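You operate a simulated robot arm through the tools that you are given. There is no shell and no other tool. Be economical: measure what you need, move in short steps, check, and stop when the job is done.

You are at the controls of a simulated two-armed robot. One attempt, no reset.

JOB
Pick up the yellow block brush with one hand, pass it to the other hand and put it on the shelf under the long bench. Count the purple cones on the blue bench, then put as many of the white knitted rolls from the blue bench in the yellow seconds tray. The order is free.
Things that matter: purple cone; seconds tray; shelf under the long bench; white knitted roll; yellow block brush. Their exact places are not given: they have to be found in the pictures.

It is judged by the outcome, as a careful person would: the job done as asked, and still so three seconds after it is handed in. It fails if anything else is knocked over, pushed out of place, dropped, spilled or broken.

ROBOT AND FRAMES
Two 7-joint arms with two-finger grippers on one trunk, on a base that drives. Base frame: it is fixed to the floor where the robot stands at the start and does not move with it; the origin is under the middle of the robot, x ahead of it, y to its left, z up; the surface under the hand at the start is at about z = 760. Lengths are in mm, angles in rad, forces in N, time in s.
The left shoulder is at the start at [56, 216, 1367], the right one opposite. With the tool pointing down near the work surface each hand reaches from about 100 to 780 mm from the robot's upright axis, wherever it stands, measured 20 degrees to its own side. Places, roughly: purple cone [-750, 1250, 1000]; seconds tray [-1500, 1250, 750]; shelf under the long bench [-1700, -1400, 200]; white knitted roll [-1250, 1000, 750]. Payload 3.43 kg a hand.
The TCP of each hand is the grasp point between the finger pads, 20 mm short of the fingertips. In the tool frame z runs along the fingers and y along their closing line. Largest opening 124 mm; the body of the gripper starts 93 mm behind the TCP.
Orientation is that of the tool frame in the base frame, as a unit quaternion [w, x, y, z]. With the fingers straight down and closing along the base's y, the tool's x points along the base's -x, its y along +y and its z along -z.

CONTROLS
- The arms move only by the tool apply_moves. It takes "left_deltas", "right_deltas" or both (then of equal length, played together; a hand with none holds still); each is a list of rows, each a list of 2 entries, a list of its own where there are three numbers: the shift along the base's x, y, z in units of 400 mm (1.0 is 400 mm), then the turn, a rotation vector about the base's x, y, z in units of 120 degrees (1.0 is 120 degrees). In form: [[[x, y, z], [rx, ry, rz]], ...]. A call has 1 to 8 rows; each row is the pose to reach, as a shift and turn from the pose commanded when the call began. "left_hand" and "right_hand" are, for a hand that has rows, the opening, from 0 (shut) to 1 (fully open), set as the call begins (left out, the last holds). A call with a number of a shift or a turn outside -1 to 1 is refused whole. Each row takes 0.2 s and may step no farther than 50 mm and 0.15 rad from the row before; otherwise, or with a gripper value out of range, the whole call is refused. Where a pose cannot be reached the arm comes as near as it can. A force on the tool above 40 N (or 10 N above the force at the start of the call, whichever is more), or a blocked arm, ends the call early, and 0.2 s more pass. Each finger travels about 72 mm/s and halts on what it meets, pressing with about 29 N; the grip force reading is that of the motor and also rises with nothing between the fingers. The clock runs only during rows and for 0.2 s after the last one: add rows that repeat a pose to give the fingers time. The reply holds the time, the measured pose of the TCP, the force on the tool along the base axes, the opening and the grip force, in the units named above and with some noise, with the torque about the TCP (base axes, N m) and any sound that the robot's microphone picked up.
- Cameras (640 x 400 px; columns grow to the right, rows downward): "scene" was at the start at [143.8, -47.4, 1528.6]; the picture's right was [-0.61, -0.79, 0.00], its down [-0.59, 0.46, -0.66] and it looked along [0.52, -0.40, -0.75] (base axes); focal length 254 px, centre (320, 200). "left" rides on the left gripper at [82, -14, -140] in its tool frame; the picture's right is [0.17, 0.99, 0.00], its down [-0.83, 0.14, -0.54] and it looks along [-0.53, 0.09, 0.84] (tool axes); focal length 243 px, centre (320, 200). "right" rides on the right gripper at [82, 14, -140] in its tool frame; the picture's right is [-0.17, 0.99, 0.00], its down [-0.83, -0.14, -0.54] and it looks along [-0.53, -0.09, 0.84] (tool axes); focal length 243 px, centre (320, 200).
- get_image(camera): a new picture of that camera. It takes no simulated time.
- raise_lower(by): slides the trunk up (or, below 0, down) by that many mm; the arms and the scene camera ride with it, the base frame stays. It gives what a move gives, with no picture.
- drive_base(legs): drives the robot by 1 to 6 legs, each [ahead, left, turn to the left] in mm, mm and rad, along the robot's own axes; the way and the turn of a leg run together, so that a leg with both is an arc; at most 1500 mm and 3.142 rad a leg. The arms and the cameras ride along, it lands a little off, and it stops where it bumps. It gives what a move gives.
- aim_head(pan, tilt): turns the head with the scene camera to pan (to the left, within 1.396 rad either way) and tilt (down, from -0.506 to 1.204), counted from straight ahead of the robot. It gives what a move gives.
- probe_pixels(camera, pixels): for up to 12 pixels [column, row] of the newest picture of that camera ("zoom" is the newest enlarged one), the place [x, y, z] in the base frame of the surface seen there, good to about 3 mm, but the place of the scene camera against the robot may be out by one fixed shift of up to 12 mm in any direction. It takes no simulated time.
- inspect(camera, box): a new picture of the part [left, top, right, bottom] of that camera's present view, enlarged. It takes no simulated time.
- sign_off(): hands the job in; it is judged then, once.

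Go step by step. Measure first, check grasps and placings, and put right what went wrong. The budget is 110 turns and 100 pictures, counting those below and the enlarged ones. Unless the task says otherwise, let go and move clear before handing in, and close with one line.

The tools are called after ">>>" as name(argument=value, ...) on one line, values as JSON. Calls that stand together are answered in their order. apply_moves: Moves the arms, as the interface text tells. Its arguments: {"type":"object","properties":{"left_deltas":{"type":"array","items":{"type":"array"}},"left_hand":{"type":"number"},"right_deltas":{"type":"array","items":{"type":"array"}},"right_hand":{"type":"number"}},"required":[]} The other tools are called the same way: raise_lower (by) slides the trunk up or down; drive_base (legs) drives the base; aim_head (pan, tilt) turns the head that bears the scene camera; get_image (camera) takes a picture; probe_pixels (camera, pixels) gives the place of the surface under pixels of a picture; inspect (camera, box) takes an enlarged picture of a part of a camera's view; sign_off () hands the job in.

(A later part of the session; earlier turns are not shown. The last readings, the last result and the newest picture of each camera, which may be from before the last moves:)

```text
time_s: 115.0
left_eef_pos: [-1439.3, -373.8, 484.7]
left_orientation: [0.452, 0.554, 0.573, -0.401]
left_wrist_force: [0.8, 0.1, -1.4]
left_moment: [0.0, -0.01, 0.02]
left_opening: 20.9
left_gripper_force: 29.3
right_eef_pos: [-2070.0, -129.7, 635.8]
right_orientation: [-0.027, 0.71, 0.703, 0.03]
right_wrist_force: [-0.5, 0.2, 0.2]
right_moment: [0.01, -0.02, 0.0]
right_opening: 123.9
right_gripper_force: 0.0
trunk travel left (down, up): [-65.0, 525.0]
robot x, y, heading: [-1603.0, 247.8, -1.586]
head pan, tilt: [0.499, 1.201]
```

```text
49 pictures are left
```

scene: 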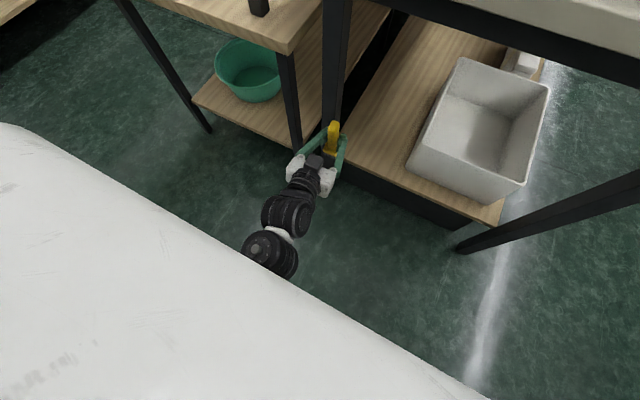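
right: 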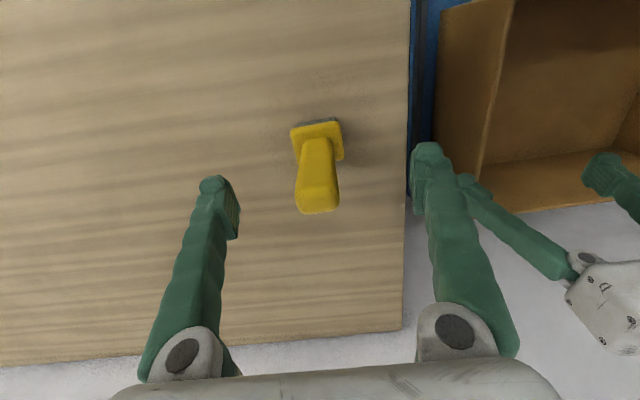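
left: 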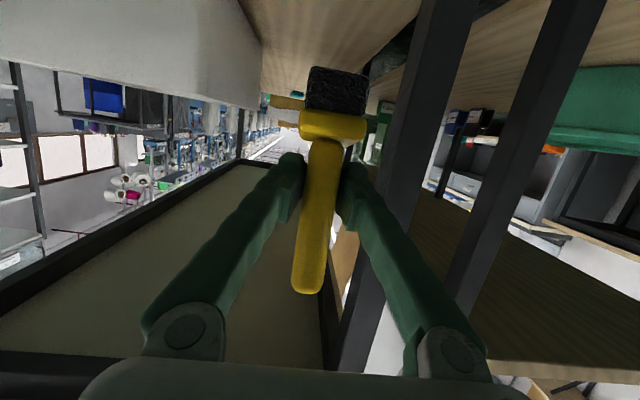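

The folded elbow is down under the shoulder and evidently meets the robot's own base. I'll raise the trunk and use a straighter arm to reach down.

>>> raise_lower(by=150)

>>> apply_moves(left_deltas=[[[-0.02, 0, -0.05], [0, 0, 0]], [[-0.04, 0, -0.1], [0, 0, 0]], [[-0.07, 0, -0.15], [0, 0, 0]], [[-0.1, 0, -0.2], [0, 0, 0]], [[-0.13, 0, -0.25], [0, 0, 0]], [[-0.16, 0, -0.3], [0, 0, 0]], [[-0.18, 0, -0.35], [0, 0, 0]], [[-0.2, 0, -0.4], [0, 0, 0]]])

>>> get_image(camera="scene")

```text
time_s: 116.8
left_eef_pos: [-1440.5, -374.2, 634.4]
left_orientation: [0.451, 0.554, 0.573, -0.401]
left_wrist_force: [-0.3, 0.0, -0.9]
left_moment: [0.02, 0.01, -0.02]
left_opening: 20.7
left_gripper_force: 29.2
right_eef_pos: [-2070.0, -131.2, 784.9]
right_orientation: [-0.027, 0.71, 0.703, 0.031]
right_wrist_force: [-0.4, -0.5, 0.3]
right_moment: [0.02, 0.01, -0.02]
right_opening: 124.0
right_gripper_force: 0.1
trunk travel left (down, up): [-215.0, 375.0]
robot x, y, heading: [-1605.7, 251.2, -1.581]
head pan, tilt: [0.499, 1.201]
```

```text
time_s: 118.8
left_eef_pos: [-1487.3, -369.2, 459.9]
left_orientation: [0.467, 0.569, 0.556, -0.385]
left_wrist_force: [-0.8, -0.5, -0.6]
left_moment: [0.01, 0.0, 0.02]
left_opening: 20.7
left_gripper_force: 29.3
right_eef_pos: [-2070.1, -130.4, 785.4]
right_orientation: [-0.026, 0.71, 0.703, 0.03]
right_wrist_force: [-0.5, -0.5, 0.0]
right_moment: [-0.01, -0.04, 0.01]
right_opening: 124.2
right_gripper_force: 0.1
trunk travel left (down, up): [-215.0, 375.0]
robot x, y, heading: [-1604.6, 252.5, -1.584]
head pan, tilt: [0.499, 1.201]
stopped in row 8 (left hand): the arm was blocked; the commanded pose is now the measured one
```

```text
48 pictures are left
```

scene: 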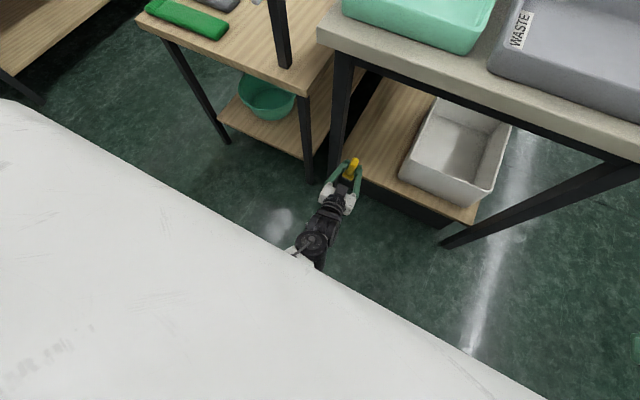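

It blocks again low and close in, so I'll reach forward into the shelf space while higher (z≈480, under the bench top), then lower the trunk with the arm stretched. The turn also puts the brush upright again.

>>> apply_moves(left_deltas=[[[-0.05, 0, 0.04], [0.013, 0.009, -0.004]], [[-0.1, -0.02, 0.06], [0.027, 0.017, -0.008]], [[-0.12, -0.1, 0.06], [0.04, 0.026, -0.012]], [[-0.12, -0.2, 0.06], [0.053, 0.035, -0.016]], [[-0.12, -0.3, 0.06], [0.066, 0.043, -0.019]], [[-0.12, -0.4, 0.06], [0.0796, 0.0517, -0.0232]], [[-0.12, -0.5, 0.06], [0.0796, 0.0517, -0.0232]], [[-0.12, -0.5, 0.06], [0.0796, 0.0517, -0.0232]]])

>>> aim_head(pan=0.1, tilt=1.0)

>>> get_image(camera="scene")

```text
time_s: 120.6
left_eef_pos: [-1539.0, -568.9, 485.5]
left_orientation: [0.376, 0.596, 0.598, -0.38]
left_wrist_force: [-0.7, -0.5, -0.7]
left_moment: [0.0, -0.01, 0.03]
left_opening: 20.7
left_gripper_force: 29.0
right_eef_pos: [-2068.2, -130.3, 785.5]
right_orientation: [-0.026, 0.71, 0.703, 0.03]
right_wrist_force: [-0.1, 0.3, 0.1]
right_moment: [0.0, 0.01, 0.01]
right_opening: 123.8
right_gripper_force: 0.1
trunk travel left (down, up): [-215.0, 375.0]
robot x, y, heading: [-1600.2, 248.1, -1.58]
head pan, tilt: [0.499, 1.201]
```

```text
time_s: 121.4
left_eef_pos: [-1538.9, -568.9, 484.4]
left_orientation: [0.377, 0.597, 0.598, -0.38]
left_wrist_force: [-0.3, -0.2, -1.0]
left_moment: [-0.02, -0.01, 0.03]
left_opening: 20.6
left_gripper_force: 29.5
right_eef_pos: [-2070.6, -129.9, 784.5]
right_orientation: [-0.027, 0.71, 0.703, 0.03]
right_wrist_force: [0.4, -0.4, 0.2]
right_moment: [0.0, 0.03, -0.01]
right_opening: 124.0
right_gripper_force: 0.1
trunk travel left (down, up): [-215.0, 375.0]
robot x, y, heading: [-1604.3, 249.9, -1.583]
head pan, tilt: [0.099, 1.0]
```

```text
47 pictures are left
```

scene: 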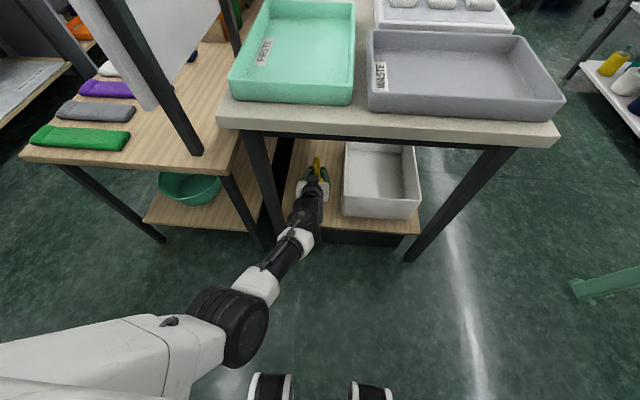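

The hand is inside, exact and upright. Lowering the trunk 140.

>>> raise_lower(by=-140)

>>> inspect(camera="scene", box=[220, 60, 440, 260])

>>> get_image(camera="left")

```text
time_s: 123.1
left_eef_pos: [-1537.1, -567.8, 345.8]
left_orientation: [0.376, 0.597, 0.597, -0.381]
left_wrist_force: [0.6, -0.2, -0.3]
left_moment: [0.05, 0.01, 0.02]
left_opening: 20.8
left_gripper_force: 29.4
right_eef_pos: [-2069.8, -130.3, 645.2]
right_orientation: [-0.026, 0.711, 0.702, 0.031]
right_wrist_force: [-0.3, 0.2, 0.5]
right_moment: [0.02, 0.03, -0.01]
right_opening: 124.1
right_gripper_force: 0.0
trunk travel left (down, up): [-75.0, 515.0]
robot x, y, heading: [-1602.8, 250.7, -1.582]
head pan, tilt: [0.099, 1.0]
```

```text
2.00 times, centred on (330, 160) of scene
```

zoom: 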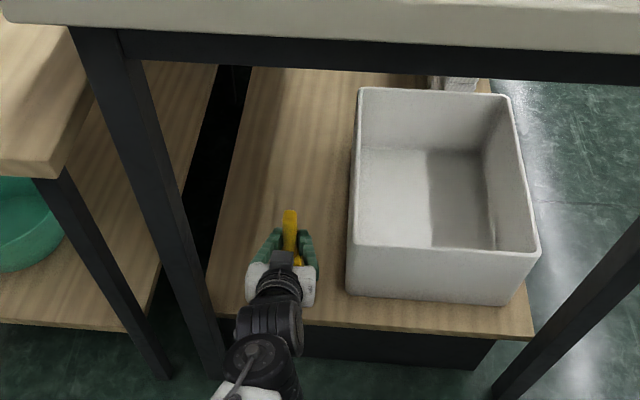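

```text
45 pictures are left
```

left: 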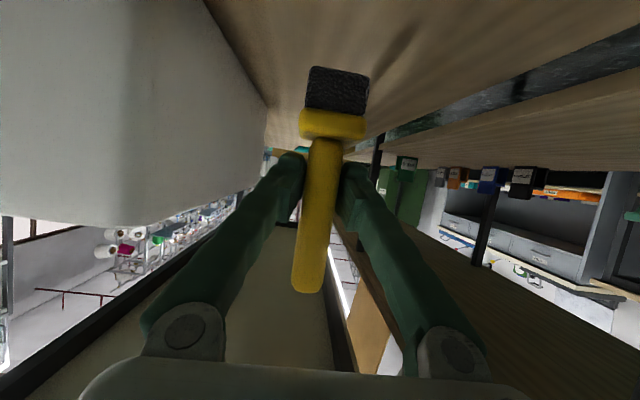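

Well placed. Probing the brush's bottom edge and the shelf to know the remaining gap.

>>> probe_pixels(camera="left", pixels=[[338, 70], [315, 70], [362, 76], [335, 103], [338, 50], [330, 125], [320, 200], [309, 285], [300, 60]])

```text
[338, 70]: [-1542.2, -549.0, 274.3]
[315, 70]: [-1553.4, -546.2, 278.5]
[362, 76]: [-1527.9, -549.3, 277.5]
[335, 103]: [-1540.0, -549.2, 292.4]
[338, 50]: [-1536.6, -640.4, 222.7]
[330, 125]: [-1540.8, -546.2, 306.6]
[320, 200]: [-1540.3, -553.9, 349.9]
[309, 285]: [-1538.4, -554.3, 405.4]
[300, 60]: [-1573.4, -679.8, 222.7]
```

The bottom is at z≈273 and the shelf at ≈225; the brush is upright. I'll lower 42 mm, then creep.

>>> apply_moves(left_deltas=[[[0, 0, -0.05], [0, 0, 0]], [[0, 0, -0.095], [0, 0, 0]], [[0, 0, -0.105], [0, 0, 0]], [[0, 0, -0.105], [0, 0, 0]]])

>>> apply_moves(left_deltas=[[[0, 0, -0.005], [0, 0, 0]], [[0, 0, -0.008], [0, 0, 0]], [[0, 0, -0.008], [0, 0, 0]]])

```text
time_s: 124.1
left_eef_pos: [-1538.9, -567.9, 303.5]
left_orientation: [0.377, 0.597, 0.598, -0.379]
left_wrist_force: [-0.2, -0.1, -2.0]
left_moment: [0.0, -0.01, 0.0]
left_opening: 20.3
left_gripper_force: 29.2
right_eef_pos: [-2070.0, -130.5, 646.1]
right_orientation: [-0.026, 0.711, 0.702, 0.031]
right_wrist_force: [0.3, -0.1, -0.7]
right_moment: [-0.01, 0.03, 0.01]
right_opening: 123.9
right_gripper_force: 0.0
trunk travel left (down, up): [-75.0, 515.0]
robot x, y, heading: [-1602.2, 251.3, -1.585]
head pan, tilt: [0.099, 1.0]
```

```text
time_s: 124.9
left_eef_pos: [-1538.1, -568.2, 298.7]
left_orientation: [0.377, 0.597, 0.598, -0.38]
left_wrist_force: [-1.0, -0.3, -1.3]
left_moment: [-0.02, 0.02, -0.01]
left_opening: 20.7
left_gripper_force: 29.0
right_eef_pos: [-2071.1, -130.9, 644.8]
right_orientation: [-0.026, 0.711, 0.702, 0.031]
right_wrist_force: [0.2, 0.0, -0.5]
right_moment: [-0.03, 0.01, -0.01]
right_opening: 123.8
right_gripper_force: 0.1
trunk travel left (down, up): [-75.0, 515.0]
robot x, y, heading: [-1604.3, 250.7, -1.585]
head pan, tilt: [0.099, 1.0]
```

No contact yet; creeping on by up to 5 mm.

>>> apply_moves(left_deltas=[[[0, 0, -0.006], [0, 0, 0]], [[0, 0, -0.01], [0, 0, 0]], [[0, 0, -0.01], [0, 0, 0]]])

>>> inspect(camera="left", box=[260, 30, 420, 130])

>>> probe_pixels(camera="zoom", pixels=[[315, 165], [225, 160], [390, 185], [320, 80], [320, 120]])

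```text
time_s: 125.7
left_eef_pos: [-1537.9, -569.0, 296.9]
left_orientation: [0.377, 0.597, 0.597, -0.38]
left_wrist_force: [0.3, 0.1, -0.6]
left_moment: [-0.03, -0.01, 0.01]
left_opening: 20.8
left_gripper_force: 28.8
right_eef_pos: [-2069.9, -131.3, 644.5]
right_orientation: [-0.026, 0.71, 0.703, 0.03]
right_wrist_force: [-0.3, 0.9, -0.2]
right_moment: [-0.03, -0.04, -0.01]
right_opening: 124.1
right_gripper_force: 0.0
trunk travel left (down, up): [-75.0, 515.0]
robot x, y, heading: [-1605.5, 252.7, -1.581]
head pan, tilt: [0.099, 1.0]
```

```text
4.00 times, centred on (340, 80) of left
```

zoom: 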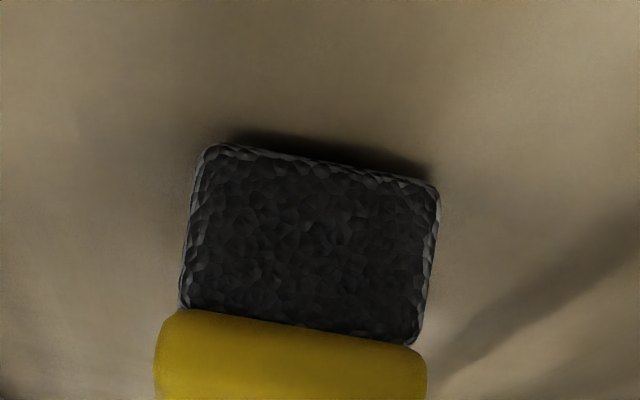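

```text
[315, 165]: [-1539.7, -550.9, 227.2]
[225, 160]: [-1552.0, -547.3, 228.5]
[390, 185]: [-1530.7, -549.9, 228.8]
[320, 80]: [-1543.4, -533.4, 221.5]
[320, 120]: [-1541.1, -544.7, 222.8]
```

About 4 mm gap remains. Creeping further.

>>> apply_moves(left_deltas=[[[0, 0, -0.006], [0, 0, 0]], [[0, 0, -0.01], [0, 0, 0]], [[0, 0, -0.01], [0, 0, 0]]])

```text
time_s: 126.5
left_eef_pos: [-1538.9, -568.8, 293.3]
left_orientation: [0.377, 0.597, 0.597, -0.382]
left_wrist_force: [-0.2, 2.6, 8.0]
left_moment: [0.34, -0.07, 0.03]
left_opening: 20.9
left_gripper_force: 29.7
right_eef_pos: [-2069.6, -129.1, 645.8]
right_orientation: [-0.027, 0.71, 0.703, 0.031]
right_wrist_force: [0.1, -0.3, 0.5]
right_moment: [0.03, 0.0, 0.03]
right_opening: 124.1
right_gripper_force: 0.0
trunk travel left (down, up): [-75.0, 515.0]
robot x, y, heading: [-1601.0, 249.9, -1.584]
head pan, tilt: [0.099, 1.0]
```

Contact at 8 N: it rests on the shelf. Releasing.

>>> apply_moves(left_deltas=[[[0, 0, 0], [0, 0, 0]], [[0, 0, 0], [0, 0, 0]], [[0, 0, 0], [0, 0, 0]], [[0, 0, 0], [0, 0, 0]], [[0, 0, 0], [0, 0, 0]]], left_hand=1)

>>> get_image(camera="left")

```text
time_s: 127.7
left_eef_pos: [-1537.7, -567.9, 292.0]
left_orientation: [0.377, 0.597, 0.597, -0.381]
left_wrist_force: [0.0, -0.5, 0.6]
left_moment: [0.0, -0.02, -0.01]
left_opening: 124.0
left_gripper_force: 0.1
right_eef_pos: [-2070.6, -131.0, 645.1]
right_orientation: [-0.026, 0.711, 0.702, 0.031]
right_wrist_force: [-0.1, 0.4, -0.1]
right_moment: [0.01, 0.03, 0.01]
right_opening: 123.8
right_gripper_force: 0.1
trunk travel left (down, up): [-75.0, 515.0]
robot x, y, heading: [-1605.5, 249.2, -1.583]
head pan, tilt: [0.099, 1.0]
```

```text
43 pictures are left
```

left: 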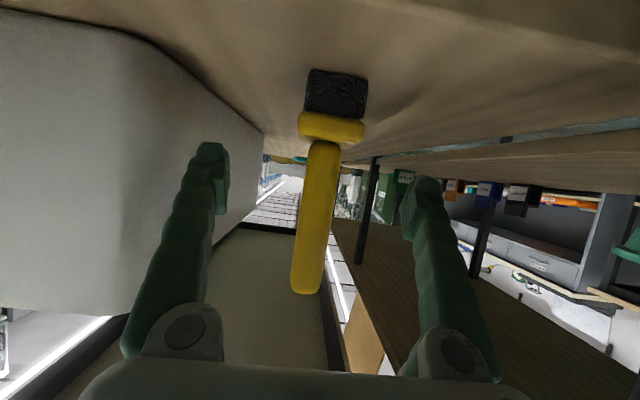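

The brush stands alone on the shelf. Withdrawing along the tool's axis, then up and out the way it came.

>>> apply_moves(left_deltas=[[[0, 0.08, 0.037], [0, 0, 0]], [[0, 0.16, 0.075], [0, 0, 0]], [[0, 0.24, 0.112], [0, 0, 0]], [[0, 0.3, 0.2], [0, 0, 0]], [[0, 0.36, 0.28], [0, 0, 0]], [[0, 0.43, 0.36], [0, 0, 0]], [[0, 0.5, 0.44], [0, 0, 0]], [[0, 0.54, 0.5], [0, 0, 0]]])

>>> get_image(camera="scene")

```text
time_s: 128.8
left_eef_pos: [-1515.2, -525.0, 475.9]
left_orientation: [0.442, 0.572, 0.551, -0.416]
left_wrist_force: [0.0, -0.4, 0.0]
left_moment: [0.03, 0.0, 0.01]
left_opening: 124.0
left_gripper_force: 0.1
right_eef_pos: [-2070.1, -130.6, 651.5]
right_orientation: [-0.025, 0.71, 0.703, 0.029]
right_wrist_force: [0.3, 0.2, 0.7]
right_moment: [-0.01, 0.01, 0.0]
right_opening: 123.8
right_gripper_force: 0.0
trunk travel left (down, up): [-75.0, 515.0]
robot x, y, heading: [-1603.8, 251.6, -1.579]
head pan, tilt: [0.099, 1.0]
stopped in row 5 (left hand): the arm was blocked; the commanded pose is now the measured one
```

```text
42 pictures are left
```

scene: 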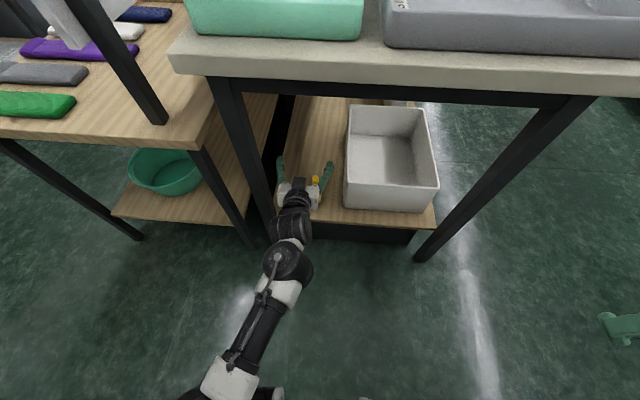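

The arm blocked partly while withdrawing, but the hand is up at z 476, above the brush. I'll raise the trunk 100 and pull out.

>>> raise_lower(by=100)

>>> apply_moves(left_deltas=[[[0, 0.08, 0], [0, 0, 0]], [[0, 0.18, 0], [0, 0, 0]], [[0, 0.28, 0.0], [0, 0, 0]], [[0, 0.38, 0.0], [0, 0, 0]], [[0, 0.45, 0.0], [0, 0, 0]], [[0, 0.45, 0.0], [0, 0, 0]]])

>>> inspect(camera="scene", box=[220, 60, 460, 260])

```text
time_s: 130.2
left_eef_pos: [-1514.8, -525.5, 571.4]
left_orientation: [0.443, 0.571, 0.553, -0.415]
left_wrist_force: [-0.7, 0.0, -0.5]
left_moment: [-0.01, 0.0, -0.02]
left_opening: 124.1
left_gripper_force: 0.0
right_eef_pos: [-2068.8, -129.8, 743.7]
right_orientation: [-0.028, 0.71, 0.703, 0.031]
right_wrist_force: [0.5, 0.1, 0.1]
right_moment: [0.02, 0.01, 0.03]
right_opening: 124.0
right_gripper_force: 0.1
trunk travel left (down, up): [-175.0, 415.0]
robot x, y, heading: [-1604.7, 252.1, -1.58]
head pan, tilt: [0.099, 1.0]
```

```text
time_s: 131.2
left_eef_pos: [-1406.7, -380.8, 553.4]
left_orientation: [0.489, 0.55, 0.576, -0.355]
left_wrist_force: [0.6, 0.3, 0.3]
left_moment: [0.02, 0.0, 0.04]
left_opening: 123.7
left_gripper_force: 0.1
right_eef_pos: [-2069.3, -130.8, 745.5]
right_orientation: [-0.027, 0.71, 0.703, 0.031]
right_wrist_force: [0.7, -0.6, -0.2]
right_moment: [0.02, -0.03, 0.0]
right_opening: 124.1
right_gripper_force: 0.1
trunk travel left (down, up): [-175.0, 415.0]
robot x, y, heading: [-1604.2, 251.0, -1.579]
head pan, tilt: [0.099, 1.0]
stopped in row 5 (left hand): the arm was blocked; the commanded pose is now the measured one
```

```text
2.00 times, centred on (340, 160) of scene
```

zoom: 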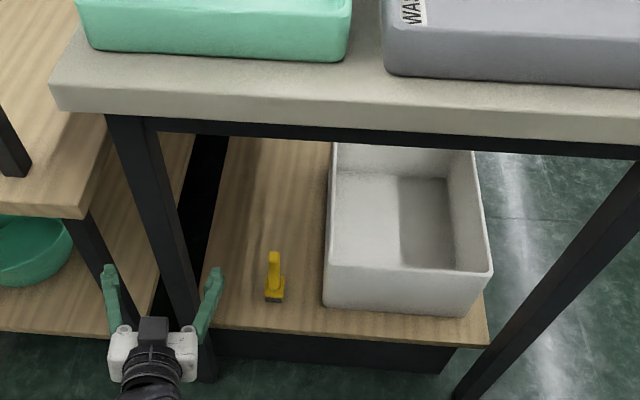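

The brush stands upright on the shelf (zoom 274,275). The hand is just outside the bench edge; I'll raise the trunk a little and pull the hand farther back before going up.

>>> raise_lower(by=70)

>>> apply_moves(left_deltas=[[[0, 0.05, 0.03], [0, 0, 0]], [[0, 0.1, 0.06], [0, 0, 0]], [[0, 0.14, 0.08], [0, 0, 0]], [[0, 0.14, 0.08], [0, 0, 0]]])

```text
time_s: 132.3
left_eef_pos: [-1407.2, -380.1, 623.5]
left_orientation: [0.488, 0.549, 0.578, -0.356]
left_wrist_force: [0.8, 0.4, -1.4]
left_moment: [-0.03, -0.01, -0.01]
left_opening: 123.9
left_gripper_force: 0.1
right_eef_pos: [-2069.8, -131.1, 814.0]
right_orientation: [-0.027, 0.71, 0.703, 0.031]
right_wrist_force: [0.6, -0.5, -0.4]
right_moment: [-0.01, 0.03, 0.0]
right_opening: 123.9
right_gripper_force: 0.1
trunk travel left (down, up): [-245.0, 345.0]
robot x, y, heading: [-1601.3, 249.9, -1.586]
head pan, tilt: [0.099, 1.0]
```

```text
time_s: 133.3
left_eef_pos: [-1391.2, -326.8, 654.7]
left_orientation: [0.497, 0.552, 0.573, -0.346]
left_wrist_force: [0.2, 0.3, 1.1]
left_moment: [-0.01, 0.0, -0.02]
left_opening: 124.1
left_gripper_force: 0.1
right_eef_pos: [-2070.0, -130.7, 815.3]
right_orientation: [-0.027, 0.71, 0.703, 0.03]
right_wrist_force: [0.4, -0.1, -0.7]
right_moment: [0.02, 0.0, 0.0]
right_opening: 123.7
right_gripper_force: 0.0
trunk travel left (down, up): [-245.0, 345.0]
robot x, y, heading: [-1606.0, 251.7, -1.581]
head pan, tilt: [0.099, 1.0]
```

Now clear. Raising the trunk back up.

>>> raise_lower(by=300)

>>> apply_moves(left_deltas=[[[0.0, 0, 0.1], [0, 0, 0]], [[0.0, 0, 0.2], [0, 0, 0]], [[0.0, 0, 0.3], [0, 0, 0]], [[0.0, 0, 0.4], [0, 0, 0]], [[0, 0, 0.4], [0, 0, 0]]])

>>> aim_head(pan=0.3, tilt=0.8)

>>> get_image(camera="scene")

```text
time_s: 136.3
left_eef_pos: [-1398.5, -335.6, 967.1]
left_orientation: [0.501, 0.548, 0.566, -0.357]
left_wrist_force: [0.3, -0.5, -0.2]
left_moment: [0.03, -0.02, -0.05]
left_opening: 123.9
left_gripper_force: 0.2
right_eef_pos: [-2069.4, -130.6, 1115.1]
right_orientation: [-0.028, 0.71, 0.703, 0.031]
right_wrist_force: [0.9, -0.9, 0.3]
right_moment: [-0.05, -0.02, 0.02]
right_opening: 123.8
right_gripper_force: 0.0
trunk travel left (down, up): [-545.0, 45.0]
robot x, y, heading: [-1602.1, 249.5, -1.584]
head pan, tilt: [0.099, 1.0]
```

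```text
time_s: 137.4
left_eef_pos: [-1375.5, -317.8, 1093.1]
left_orientation: [0.524, 0.586, 0.532, -0.316]
left_wrist_force: [0.2, 0.8, 0.9]
left_moment: [0.01, -0.01, 0.04]
left_opening: 124.3
left_gripper_force: 0.2
right_eef_pos: [-2069.8, -131.8, 1115.1]
right_orientation: [-0.027, 0.71, 0.703, 0.031]
right_wrist_force: [0.2, 0.8, 0.3]
right_moment: [0.0, -0.01, -0.01]
right_opening: 124.0
right_gripper_force: 0.0
trunk travel left (down, up): [-545.0, 45.0]
robot x, y, heading: [-1607.4, 249.6, -1.581]
head pan, tilt: [0.099, 1.0]
stopped in row 5 (left hand): the arm was blocked; the commanded pose is now the measured one
```

```text
time_s: 138.1
left_eef_pos: [-1375.1, -317.2, 1092.2]
left_orientation: [0.524, 0.587, 0.531, -0.316]
left_wrist_force: [1.5, -0.5, 0.7]
left_moment: [0.03, -0.01, 0.01]
left_opening: 123.8
left_gripper_force: 0.0
right_eef_pos: [-2069.6, -130.8, 1114.7]
right_orientation: [-0.025, 0.71, 0.703, 0.032]
right_wrist_force: [0.4, 0.0, -0.3]
right_moment: [-0.01, -0.02, -0.01]
right_opening: 124.1
right_gripper_force: 0.1
trunk travel left (down, up): [-545.0, 45.0]
robot x, y, heading: [-1602.0, 250.4, -1.579]
head pan, tilt: [0.3, 0.799]
```

```text
40 pictures are left
```

scene: 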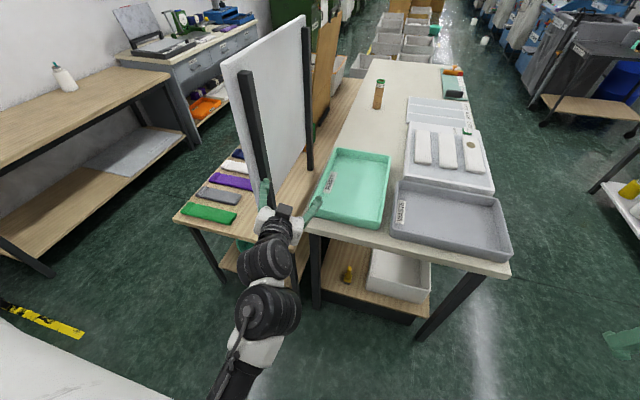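

Brush still upright on the shelf at (348,272). I'll go forward 110 mm for turning room, then turn right through 180° to face the blue bench (hands above z 1070, its items reach only ≈960).

>>> drive_base(legs=[[110, 0, 0], [0, 0, -1.57], [0, 0, -1.57]])

>>> aim_head(pan=0.0, tilt=0.7)

>>> get_image(camera="scene")

```text
time_s: 150.1
left_eef_pos: [-1805.0, 718.8, 1093.1]
left_orientation: [0.328, -0.518, 0.598, 0.517]
left_wrist_force: [-0.9, 0.1, -0.3]
left_moment: [0.03, 0.02, 0.04]
left_opening: 123.8
left_gripper_force: 0.0
right_eef_pos: [-1121.0, 500.9, 1114.6]
right_orientation: [-0.031, -0.686, 0.727, -0.026]
right_wrist_force: [-0.5, -0.7, 0.8]
right_moment: [0.01, 0.02, 0.05]
right_opening: 123.9
right_gripper_force: 0.1
trunk travel left (down, up): [-545.0, 45.0]
robot x, y, heading: [-1603.7, 139.0, 1.515]
head pan, tilt: [0.3, 0.799]
```

```text
time_s: 150.9
left_eef_pos: [-1806.8, 717.6, 1092.4]
left_orientation: [0.328, -0.517, 0.599, 0.516]
left_wrist_force: [-1.0, 0.4, 0.7]
left_moment: [0.0, 0.0, 0.0]
left_opening: 124.0
left_gripper_force: 0.1
right_eef_pos: [-1121.0, 500.4, 1116.3]
right_orientation: [-0.03, -0.686, 0.727, -0.025]
right_wrist_force: [0.1, -0.1, -0.2]
right_moment: [0.04, 0.01, 0.02]
right_opening: 124.0
right_gripper_force: 0.1
trunk travel left (down, up): [-545.0, 45.0]
robot x, y, heading: [-1601.6, 141.2, 1.51]
head pan, tilt: [0.0, 0.7]
```

```text
39 pictures are left
```

scene: 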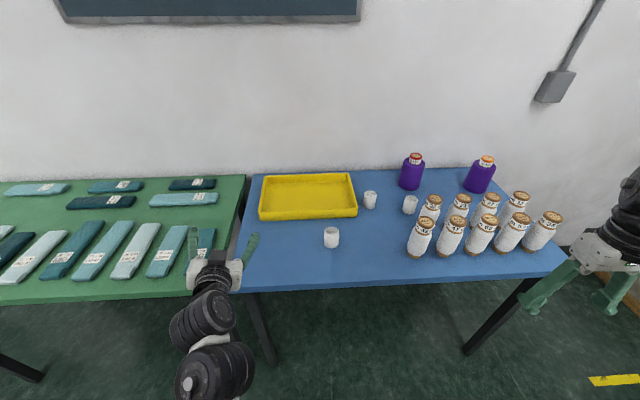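

The blue bench is in view: two purple cones at (412,170) and (480,172), tall white labelled ones at right, three small white ones at (331,236), (370,199), (410,204). I'll take enlarged looks to tell which are the knitted rolls.

>>> inspect(camera="scene", box=[310, 170, 430, 260])

>>> inspect(camera="scene", box=[380, 140, 580, 270])

```text
4.44 times, centred on (370, 215) of scene
```

zoom: 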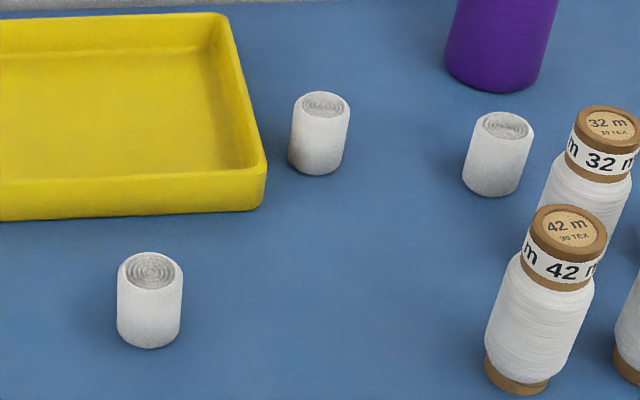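

```text
3.08 times, centred on (480, 205) of scene
```

zoom: 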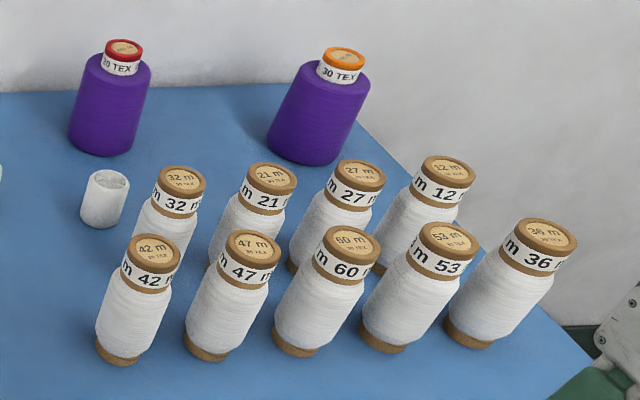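

The three short ones with spiral ends are the knitted rolls; the tall ones are yarn bobbins. Two purple cones, so two rolls go in the tray. Probing rolls and tray.

>>> probe_pixels(camera="scene", pixels=[[331, 230], [331, 242], [370, 193], [370, 203], [410, 199], [265, 178], [350, 178], [262, 217], [355, 213], [308, 197], [330, 195], [345, 250]])

>>> aim_head(pan=-0.6, tilt=0.7)

>>> get_image(camera="scene")

```text
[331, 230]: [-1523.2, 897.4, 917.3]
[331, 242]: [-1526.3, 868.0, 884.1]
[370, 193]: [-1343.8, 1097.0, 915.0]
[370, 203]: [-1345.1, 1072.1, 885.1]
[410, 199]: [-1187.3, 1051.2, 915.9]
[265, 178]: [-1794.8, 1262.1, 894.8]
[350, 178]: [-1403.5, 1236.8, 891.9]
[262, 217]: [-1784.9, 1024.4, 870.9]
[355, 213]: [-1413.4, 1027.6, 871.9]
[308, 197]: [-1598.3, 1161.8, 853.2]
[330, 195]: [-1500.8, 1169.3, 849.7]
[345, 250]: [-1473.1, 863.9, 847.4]
```

```text
time_s: 151.9
left_eef_pos: [-1807.3, 718.8, 1092.3]
left_orientation: [0.328, -0.517, 0.598, 0.517]
left_wrist_force: [0.3, -0.2, -0.3]
left_moment: [-0.02, -0.03, 0.01]
left_opening: 124.2
left_gripper_force: 0.1
right_eef_pos: [-1120.7, 499.6, 1115.6]
right_orientation: [-0.03, -0.686, 0.726, -0.025]
right_wrist_force: [0.8, -0.3, 0.6]
right_moment: [0.02, 0.03, 0.02]
right_opening: 123.9
right_gripper_force: 0.0
trunk travel left (down, up): [-545.0, 45.0]
robot x, y, heading: [-1605.1, 139.8, 1.511]
head pan, tilt: [-0.6, 0.7]
```

```text
36 pictures are left
```

scene: 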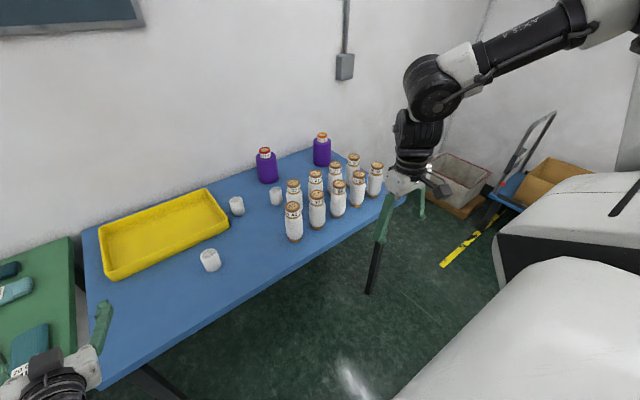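

Confirmed from a second angle: two purple cones, three short rolls. I'll position the robot so the right hand (tool down) is over roll A at (-1525,890).

>>> drive_base(legs=[[0, 0, 0.06], [0, 150, 0], [230, 0, 0]])

>>> get_image(camera="scene")

>>> get_image(camera="right")

```text
time_s: 156.6
left_eef_pos: [-1994.9, 930.1, 1095.4]
left_orientation: [0.312, -0.536, 0.581, 0.527]
left_wrist_force: [1.1, 1.0, 0.0]
left_moment: [-0.03, -0.03, -0.02]
left_opening: 123.8
left_gripper_force: 0.0
right_eef_pos: [-1297.1, 753.0, 1114.9]
right_orientation: [0.03, 0.709, -0.704, 0.027]
right_wrist_force: [0.6, 0.5, -0.8]
right_moment: [-0.02, 0.0, 0.0]
right_opening: 124.2
right_gripper_force: 0.1
trunk travel left (down, up): [-545.0, 45.0]
robot x, y, heading: [-1755.4, 362.3, 1.577]
head pan, tilt: [-0.6, 0.7]
```

```text
35 pictures are left
```

scene: 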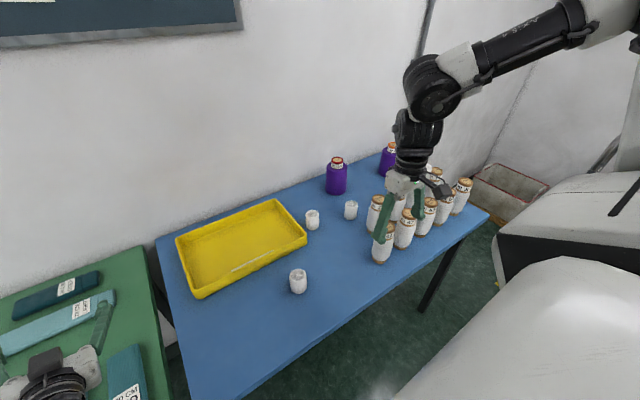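

```text
34 pictures are left
```

right: 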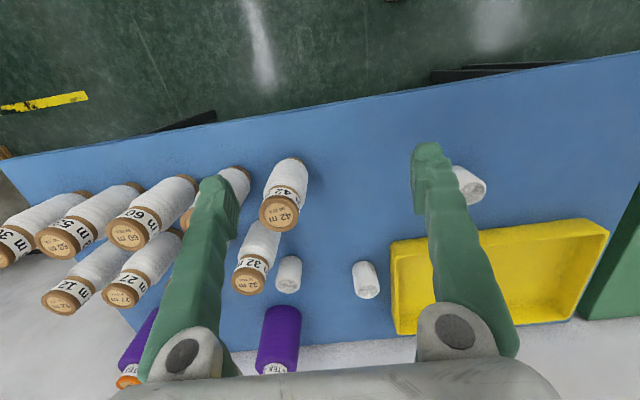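

Probing the rolls and tray with the hand camera, which has no shift.

>>> probe_pixels(camera="right", pixels=[[474, 186], [476, 198], [358, 268], [370, 290], [362, 280], [288, 275], [510, 300], [398, 300], [395, 245], [400, 334], [604, 225], [540, 200]])

```text
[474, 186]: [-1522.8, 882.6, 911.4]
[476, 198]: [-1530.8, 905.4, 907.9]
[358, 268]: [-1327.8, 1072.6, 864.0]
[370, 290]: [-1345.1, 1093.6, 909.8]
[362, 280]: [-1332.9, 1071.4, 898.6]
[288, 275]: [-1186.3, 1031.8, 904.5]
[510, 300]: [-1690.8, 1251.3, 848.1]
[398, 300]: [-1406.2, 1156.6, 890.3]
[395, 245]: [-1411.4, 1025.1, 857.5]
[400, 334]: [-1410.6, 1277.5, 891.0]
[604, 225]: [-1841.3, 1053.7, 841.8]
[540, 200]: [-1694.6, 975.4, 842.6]
```

Roll A's top is at about (-1527,893,910), bench at z≈842. I'll shift the robot 50 mm left and bring the right hand over roll A, straightened.

>>> drive_base(legs=[[0, 50, 0]])

>>> apply_moves(right_deltas=[[[-0.07, 0.05, -0.02], [0.01, 0, 0]], [[-0.14, 0.1, -0.04], [0.02, 0, 0]], [[-0.22, 0.16, -0.06], [0.03, 0, 0]], [[-0.3, 0.22, -0.1], [0.0385, -0.002, -0.003]], [[-0.38, 0.28, -0.14], [0.0385, -0.002, -0.003]], [[-0.45, 0.35, -0.2], [0.0385, -0.002, -0.003]], [[-0.45, 0.35, -0.2], [0.0385, -0.002, -0.003]]])

>>> get_image(camera="right")

```text
time_s: 157.9
left_eef_pos: [-2042.1, 930.3, 1093.8]
left_orientation: [0.31, -0.536, 0.581, 0.527]
left_wrist_force: [0.1, 0.4, 0.0]
left_moment: [-0.02, 0.02, 0.01]
left_opening: 124.3
left_gripper_force: 0.0
right_eef_pos: [-1343.8, 754.6, 1114.6]
right_orientation: [0.031, 0.708, -0.705, 0.027]
right_wrist_force: [1.2, 0.1, -0.2]
right_moment: [-0.01, -0.02, 0.02]
right_opening: 124.0
right_gripper_force: 0.0
trunk travel left (down, up): [-545.0, 45.0]
robot x, y, heading: [-1807.8, 364.8, 1.574]
head pan, tilt: [-0.6, 0.7]
```

```text
time_s: 159.6
left_eef_pos: [-2044.7, 928.4, 1092.4]
left_orientation: [0.311, -0.536, 0.582, 0.527]
left_wrist_force: [0.0, -1.0, 0.8]
left_moment: [-0.01, 0.0, -0.02]
left_opening: 123.8
left_gripper_force: 0.0
right_eef_pos: [-1524.9, 893.7, 1036.7]
right_orientation: [0.0, -0.706, 0.709, 0.001]
right_wrist_force: [0.3, -0.6, 0.9]
right_moment: [0.04, 0.02, -0.02]
right_opening: 124.1
right_gripper_force: 0.1
trunk travel left (down, up): [-545.0, 45.0]
robot x, y, heading: [-1802.8, 367.7, 1.574]
head pan, tilt: [-0.6, 0.7]
```

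```text
33 pictures are left
```

right: 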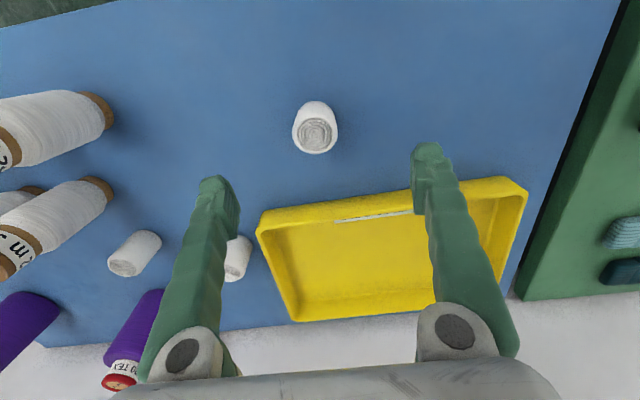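

Roll A shows at (317,133). Probing its top edges for the centre.

>>> probe_pixels(camera="right", pixels=[[317, 133], [299, 134], [335, 132], [317, 118], [317, 150]])

>>> raise_lower(by=-100)

```text
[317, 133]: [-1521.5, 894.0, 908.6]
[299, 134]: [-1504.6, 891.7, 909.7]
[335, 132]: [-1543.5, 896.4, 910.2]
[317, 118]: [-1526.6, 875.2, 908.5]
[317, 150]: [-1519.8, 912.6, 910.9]
```

```text
time_s: 160.9
left_eef_pos: [-2047.2, 907.0, 957.7]
left_orientation: [0.283, -0.517, 0.62, 0.518]
left_wrist_force: [0.5, 0.6, 1.0]
left_moment: [0.01, 0.03, 0.0]
left_opening: 124.1
left_gripper_force: 0.1
right_eef_pos: [-1526.3, 894.5, 934.8]
right_orientation: [0.0, -0.707, 0.707, 0.001]
right_wrist_force: [-0.7, 0.0, 1.0]
right_moment: [0.0, -0.01, -0.03]
right_opening: 123.8
right_gripper_force: 0.0
trunk travel left (down, up): [-445.0, 145.0]
robot x, y, heading: [-1801.7, 365.6, 1.573]
head pan, tilt: [-0.6, 0.7]
```

The hand is centred over the roll (-1524,894). Lowering 48 mm.

>>> apply_moves(right_deltas=[[[0.005, 0, -0.04], [0, 0, 0]], [[0.005, 0, -0.08], [0, 0, 0]], [[0.005, 0, -0.12], [0, 0, 0]], [[0.005, 0, -0.12], [0, 0, 0]]])

>>> get_image(camera="right")

```text
time_s: 161.9
left_eef_pos: [-2047.5, 909.0, 958.9]
left_orientation: [0.283, -0.516, 0.619, 0.52]
left_wrist_force: [0.2, 0.1, 0.7]
left_moment: [-0.02, -0.01, -0.02]
left_opening: 124.1
left_gripper_force: 0.1
right_eef_pos: [-1523.6, 895.2, 885.1]
right_orientation: [0.0, -0.706, 0.708, 0.0]
right_wrist_force: [-0.2, -0.1, -0.9]
right_moment: [-0.03, -0.01, -0.02]
right_opening: 124.1
right_gripper_force: 0.0
trunk travel left (down, up): [-445.0, 145.0]
robot x, y, heading: [-1807.5, 363.3, 1.576]
head pan, tilt: [-0.6, 0.7]
```

```text
32 pictures are left
```

right: 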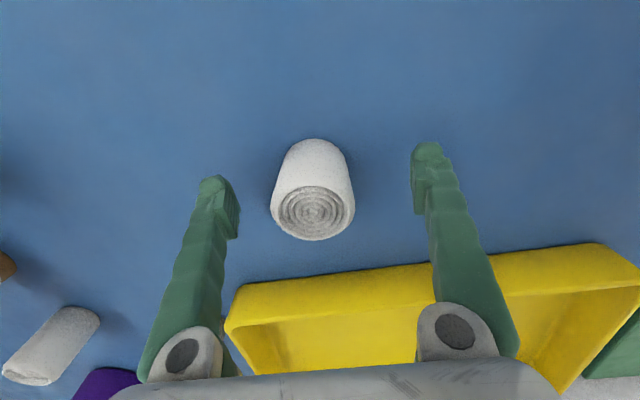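

The roll lies between the fingers. Closing and lifting.

>>> apply_moves(right_deltas=[[[0, 0, 0], [0, 0, 0]], [[0, 0, 0], [0, 0, 0]], [[0, 0, 0], [0, 0, 0]], [[0, 0, 0], [0, 0, 0]], [[0, 0, 0], [0, 0, 0]], [[0, 0, 0], [0, 0, 0]]], right_hand=0)

>>> raise_lower(by=100)

>>> get_image(camera="right")

```text
time_s: 163.3
left_eef_pos: [-2058.7, 926.6, 985.2]
left_orientation: [0.29, -0.513, 0.599, 0.542]
left_wrist_force: [0.6, 0.5, -0.6]
left_moment: [-0.02, -0.01, 0.0]
left_opening: 123.8
left_gripper_force: 0.1
right_eef_pos: [-1523.5, 894.8, 885.8]
right_orientation: [0.0, -0.707, 0.708, 0.0]
right_wrist_force: [0.4, 0.3, -0.7]
right_moment: [0.0, -0.03, 0.02]
right_opening: 48.3
right_gripper_force: 29.3
trunk travel left (down, up): [-445.0, 145.0]
robot x, y, heading: [-1807.6, 366.4, 1.571]
head pan, tilt: [-0.6, 0.7]
```

```text
time_s: 164.6
left_eef_pos: [-2054.5, 941.0, 1108.8]
left_orientation: [0.308, -0.516, 0.583, 0.547]
left_wrist_force: [-0.7, -0.4, 0.1]
left_moment: [0.02, 0.02, -0.03]
left_opening: 124.1
left_gripper_force: 0.0
right_eef_pos: [-1522.7, 894.8, 985.7]
right_orientation: [-0.001, -0.707, 0.707, 0.0]
right_wrist_force: [0.6, -0.5, -0.3]
right_moment: [0.0, 0.01, 0.0]
right_opening: 48.4
right_gripper_force: 29.3
trunk travel left (down, up): [-545.0, 45.0]
robot x, y, heading: [-1807.8, 364.6, 1.568]
head pan, tilt: [-0.6, 0.7]
```

```text
31 pictures are left
```

right: 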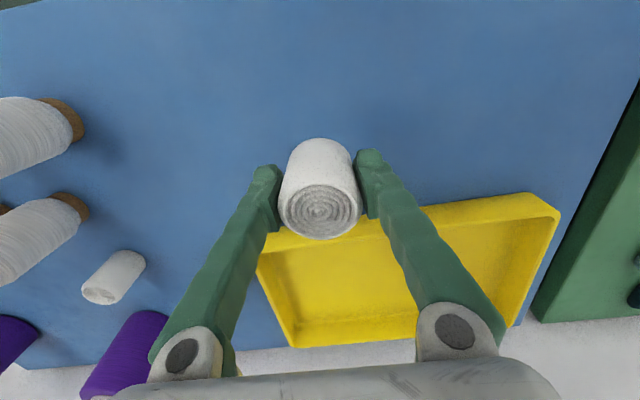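

Roll A is held (48 mm). I'll carry it over the tray to about (-1565,1090).

>>> apply_moves(right_deltas=[[[-0.02, 0.1, 0.03], [0, 0, 0]], [[-0.04, 0.2, 0.03], [0, 0, 0]], [[-0.06, 0.3, 0.03], [0, 0, 0]], [[-0.08, 0.4, 0.03], [0, 0, 0]], [[-0.1, 0.485, 0.03], [0, 0, 0]], [[-0.1, 0.485, 0.03], [0, 0, 0]]])

>>> get_image(camera="right")

```text
time_s: 166.0
left_eef_pos: [-2052.9, 939.7, 1106.7]
left_orientation: [0.308, -0.516, 0.583, 0.547]
left_wrist_force: [-0.5, 0.2, 0.9]
left_moment: [0.03, -0.03, -0.01]
left_opening: 124.0
left_gripper_force: 0.0
right_eef_pos: [-1494.1, 956.4, 1026.6]
right_orientation: [0.0, -0.707, 0.708, 0.001]
right_wrist_force: [0.5, 0.0, -0.8]
right_moment: [0.03, -0.01, -0.01]
right_opening: 48.4
right_gripper_force: 28.7
right hand out of reach, approached as far as the arm can: row 1, 2, 3, 4, 5, 6
trunk travel left (down, up): [-545.0, 45.0]
robot x, y, heading: [-1803.4, 364.3, 1.573]
head pan, tilt: [-0.6, 0.7]
```

```text
30 pictures are left
```

right: 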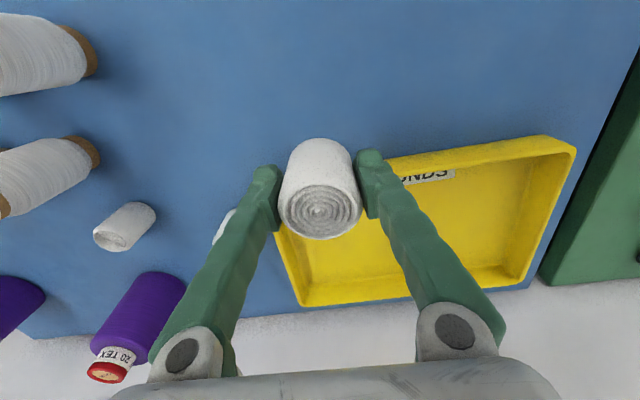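

The arm stops at about 590 mm ahead. I need the robot closer to the bench; let me look straight down to see how much room the base has.

>>> aim_head(pan=0.0, tilt=1.2)

>>> get_image(camera="scene")

>>> probe_pixels(camera="scene", pixels=[[320, 395], [320, 370], [320, 340], [250, 390], [400, 390], [320, 310], [200, 370], [450, 370]])

```text
time_s: 167.0
left_eef_pos: [-2055.2, 939.0, 1105.7]
left_orientation: [0.307, -0.516, 0.584, 0.546]
left_wrist_force: [-0.4, -0.2, -0.2]
left_moment: [0.01, 0.01, -0.03]
left_opening: 123.8
left_gripper_force: 0.0
right_eef_pos: [-1494.9, 955.6, 1024.8]
right_orientation: [-0.001, -0.706, 0.708, 0.001]
right_wrist_force: [-0.8, 0.7, -0.3]
right_moment: [-0.01, 0.01, 0.0]
right_opening: 48.2
right_gripper_force: 28.7
trunk travel left (down, up): [-545.0, 45.0]
robot x, y, heading: [-1807.5, 366.3, 1.571]
head pan, tilt: [0.0, 1.201]
```

```text
29 pictures are left
```

scene: 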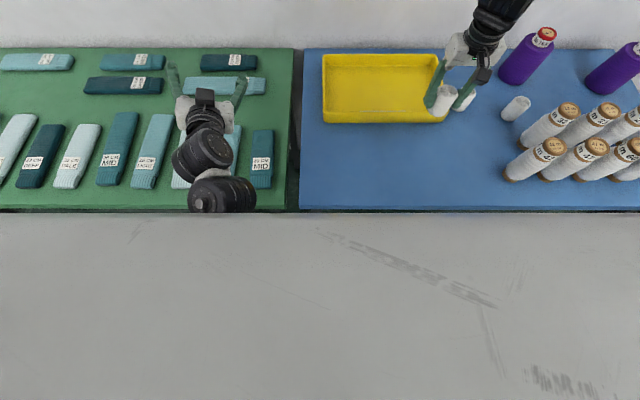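

```text
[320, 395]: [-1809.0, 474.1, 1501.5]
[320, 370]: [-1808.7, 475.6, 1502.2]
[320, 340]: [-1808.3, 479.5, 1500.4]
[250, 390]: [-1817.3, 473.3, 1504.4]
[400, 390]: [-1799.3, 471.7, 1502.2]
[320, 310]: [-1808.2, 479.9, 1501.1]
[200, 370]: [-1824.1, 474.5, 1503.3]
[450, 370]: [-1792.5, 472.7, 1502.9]
```

The chest hides the base, but in the earlier low-trunk views floor was visible almost straight below the camera, so the base front is well under 250 mm ahead. I'll advance in two short steps with the roll held high.

>>> drive_base(legs=[[60, 0, 0]])

>>> drive_base(legs=[[50, 0, 0]])

>>> aim_head(pan=-0.3, tilt=0.9)

>>> get_image(camera="scene")

```text
time_s: 168.1
left_eef_pos: [-2054.0, 994.2, 1105.8]
left_orientation: [0.306, -0.516, 0.585, 0.546]
left_wrist_force: [0.3, -1.0, -0.2]
left_moment: [-0.01, 0.0, -0.02]
left_opening: 124.0
left_gripper_force: 0.1
right_eef_pos: [-1495.4, 1013.9, 1027.7]
right_orientation: [0.0, -0.706, 0.708, 0.002]
right_wrist_force: [0.3, -0.9, -0.6]
right_moment: [0.03, -0.01, 0.01]
right_opening: 48.2
right_gripper_force: 29.1
trunk travel left (down, up): [-545.0, 45.0]
robot x, y, heading: [-1803.1, 422.9, 1.577]
head pan, tilt: [0.0, 1.201]
```

```text
time_s: 169.2
left_eef_pos: [-2054.8, 1050.3, 1100.9]
left_orientation: [0.304, -0.516, 0.587, 0.545]
left_wrist_force: [-0.2, 0.6, -0.6]
left_moment: [0.01, -0.03, 0.02]
left_opening: 124.3
left_gripper_force: 0.1
right_eef_pos: [-1494.5, 1069.7, 1023.0]
right_orientation: [-0.002, -0.706, 0.708, 0.001]
right_wrist_force: [-0.7, 1.4, -1.7]
right_moment: [-0.1, 0.01, -0.01]
right_opening: 48.9
right_gripper_force: 29.4
trunk travel left (down, up): [-545.0, 45.0]
robot x, y, heading: [-1808.3, 478.1, 1.572]
head pan, tilt: [0.0, 1.201]
stopped in leg 1: the robot was blocked; the commanded pose is now the measured one
```

```text
time_s: 170.0
left_eef_pos: [-2055.6, 1045.1, 1103.8]
left_orientation: [0.305, -0.515, 0.585, 0.547]
left_wrist_force: [-0.6, -0.6, -0.1]
left_moment: [-0.01, 0.01, -0.02]
left_opening: 124.0
left_gripper_force: 0.0
right_eef_pos: [-1494.6, 1063.8, 1027.5]
right_orientation: [0.0, -0.706, 0.708, 0.002]
right_wrist_force: [-0.1, 0.3, -0.5]
right_moment: [0.02, 0.02, 0.0]
right_opening: 48.2
right_gripper_force: 29.4
trunk travel left (down, up): [-545.0, 45.0]
robot x, y, heading: [-1808.0, 472.1, 1.572]
head pan, tilt: [-0.3, 0.901]
```

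```text
28 pictures are left
```

scene: 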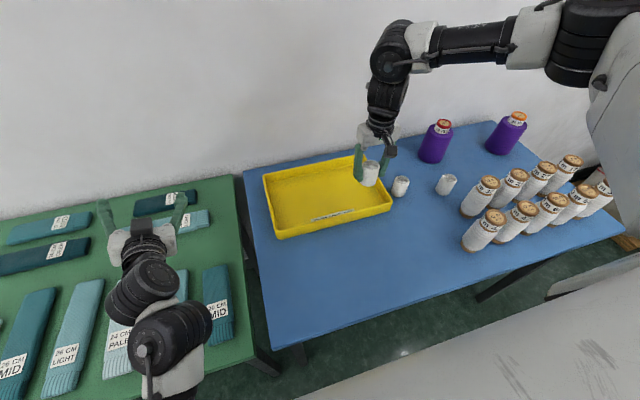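

It reached y≈472 and met something softly at the very end; everything still stands. I'll ease back 8 mm and look from the hand camera at where the roll is relative to the tray.

>>> drive_base(legs=[[-8, 0, 0]])

>>> get_image(camera="right")

>>> probe_pixels(camera="right", pixels=[[400, 110], [400, 125], [400, 140], [285, 160], [270, 120], [230, 160], [385, 250], [250, 235], [440, 130]])

```text
time_s: 170.8
left_eef_pos: [-2055.4, 1039.8, 1102.8]
left_orientation: [0.305, -0.516, 0.586, 0.546]
left_wrist_force: [-0.8, 0.6, 0.9]
left_moment: [-0.03, -0.02, 0.02]
left_opening: 124.0
left_gripper_force: 0.0
right_eef_pos: [-1494.6, 1060.1, 1025.4]
right_orientation: [-0.002, -0.706, 0.708, 0.001]
right_wrist_force: [0.0, -0.2, -0.5]
right_moment: [-0.08, 0.03, -0.03]
right_opening: 48.3
right_gripper_force: 28.6
trunk travel left (down, up): [-545.0, 45.0]
robot x, y, heading: [-1811.6, 464.1, 1.57]
head pan, tilt: [-0.3, 0.901]
```

```text
27 pictures are left
```

right: 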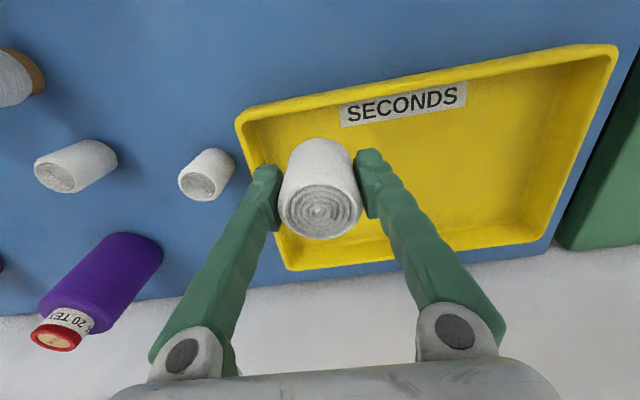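

```text
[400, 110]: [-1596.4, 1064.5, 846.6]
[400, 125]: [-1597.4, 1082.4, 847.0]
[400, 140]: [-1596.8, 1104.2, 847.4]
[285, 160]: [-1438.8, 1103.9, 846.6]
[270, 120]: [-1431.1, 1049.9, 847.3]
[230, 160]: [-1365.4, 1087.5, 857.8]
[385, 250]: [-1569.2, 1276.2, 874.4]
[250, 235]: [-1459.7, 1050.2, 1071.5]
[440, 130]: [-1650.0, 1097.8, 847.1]
```

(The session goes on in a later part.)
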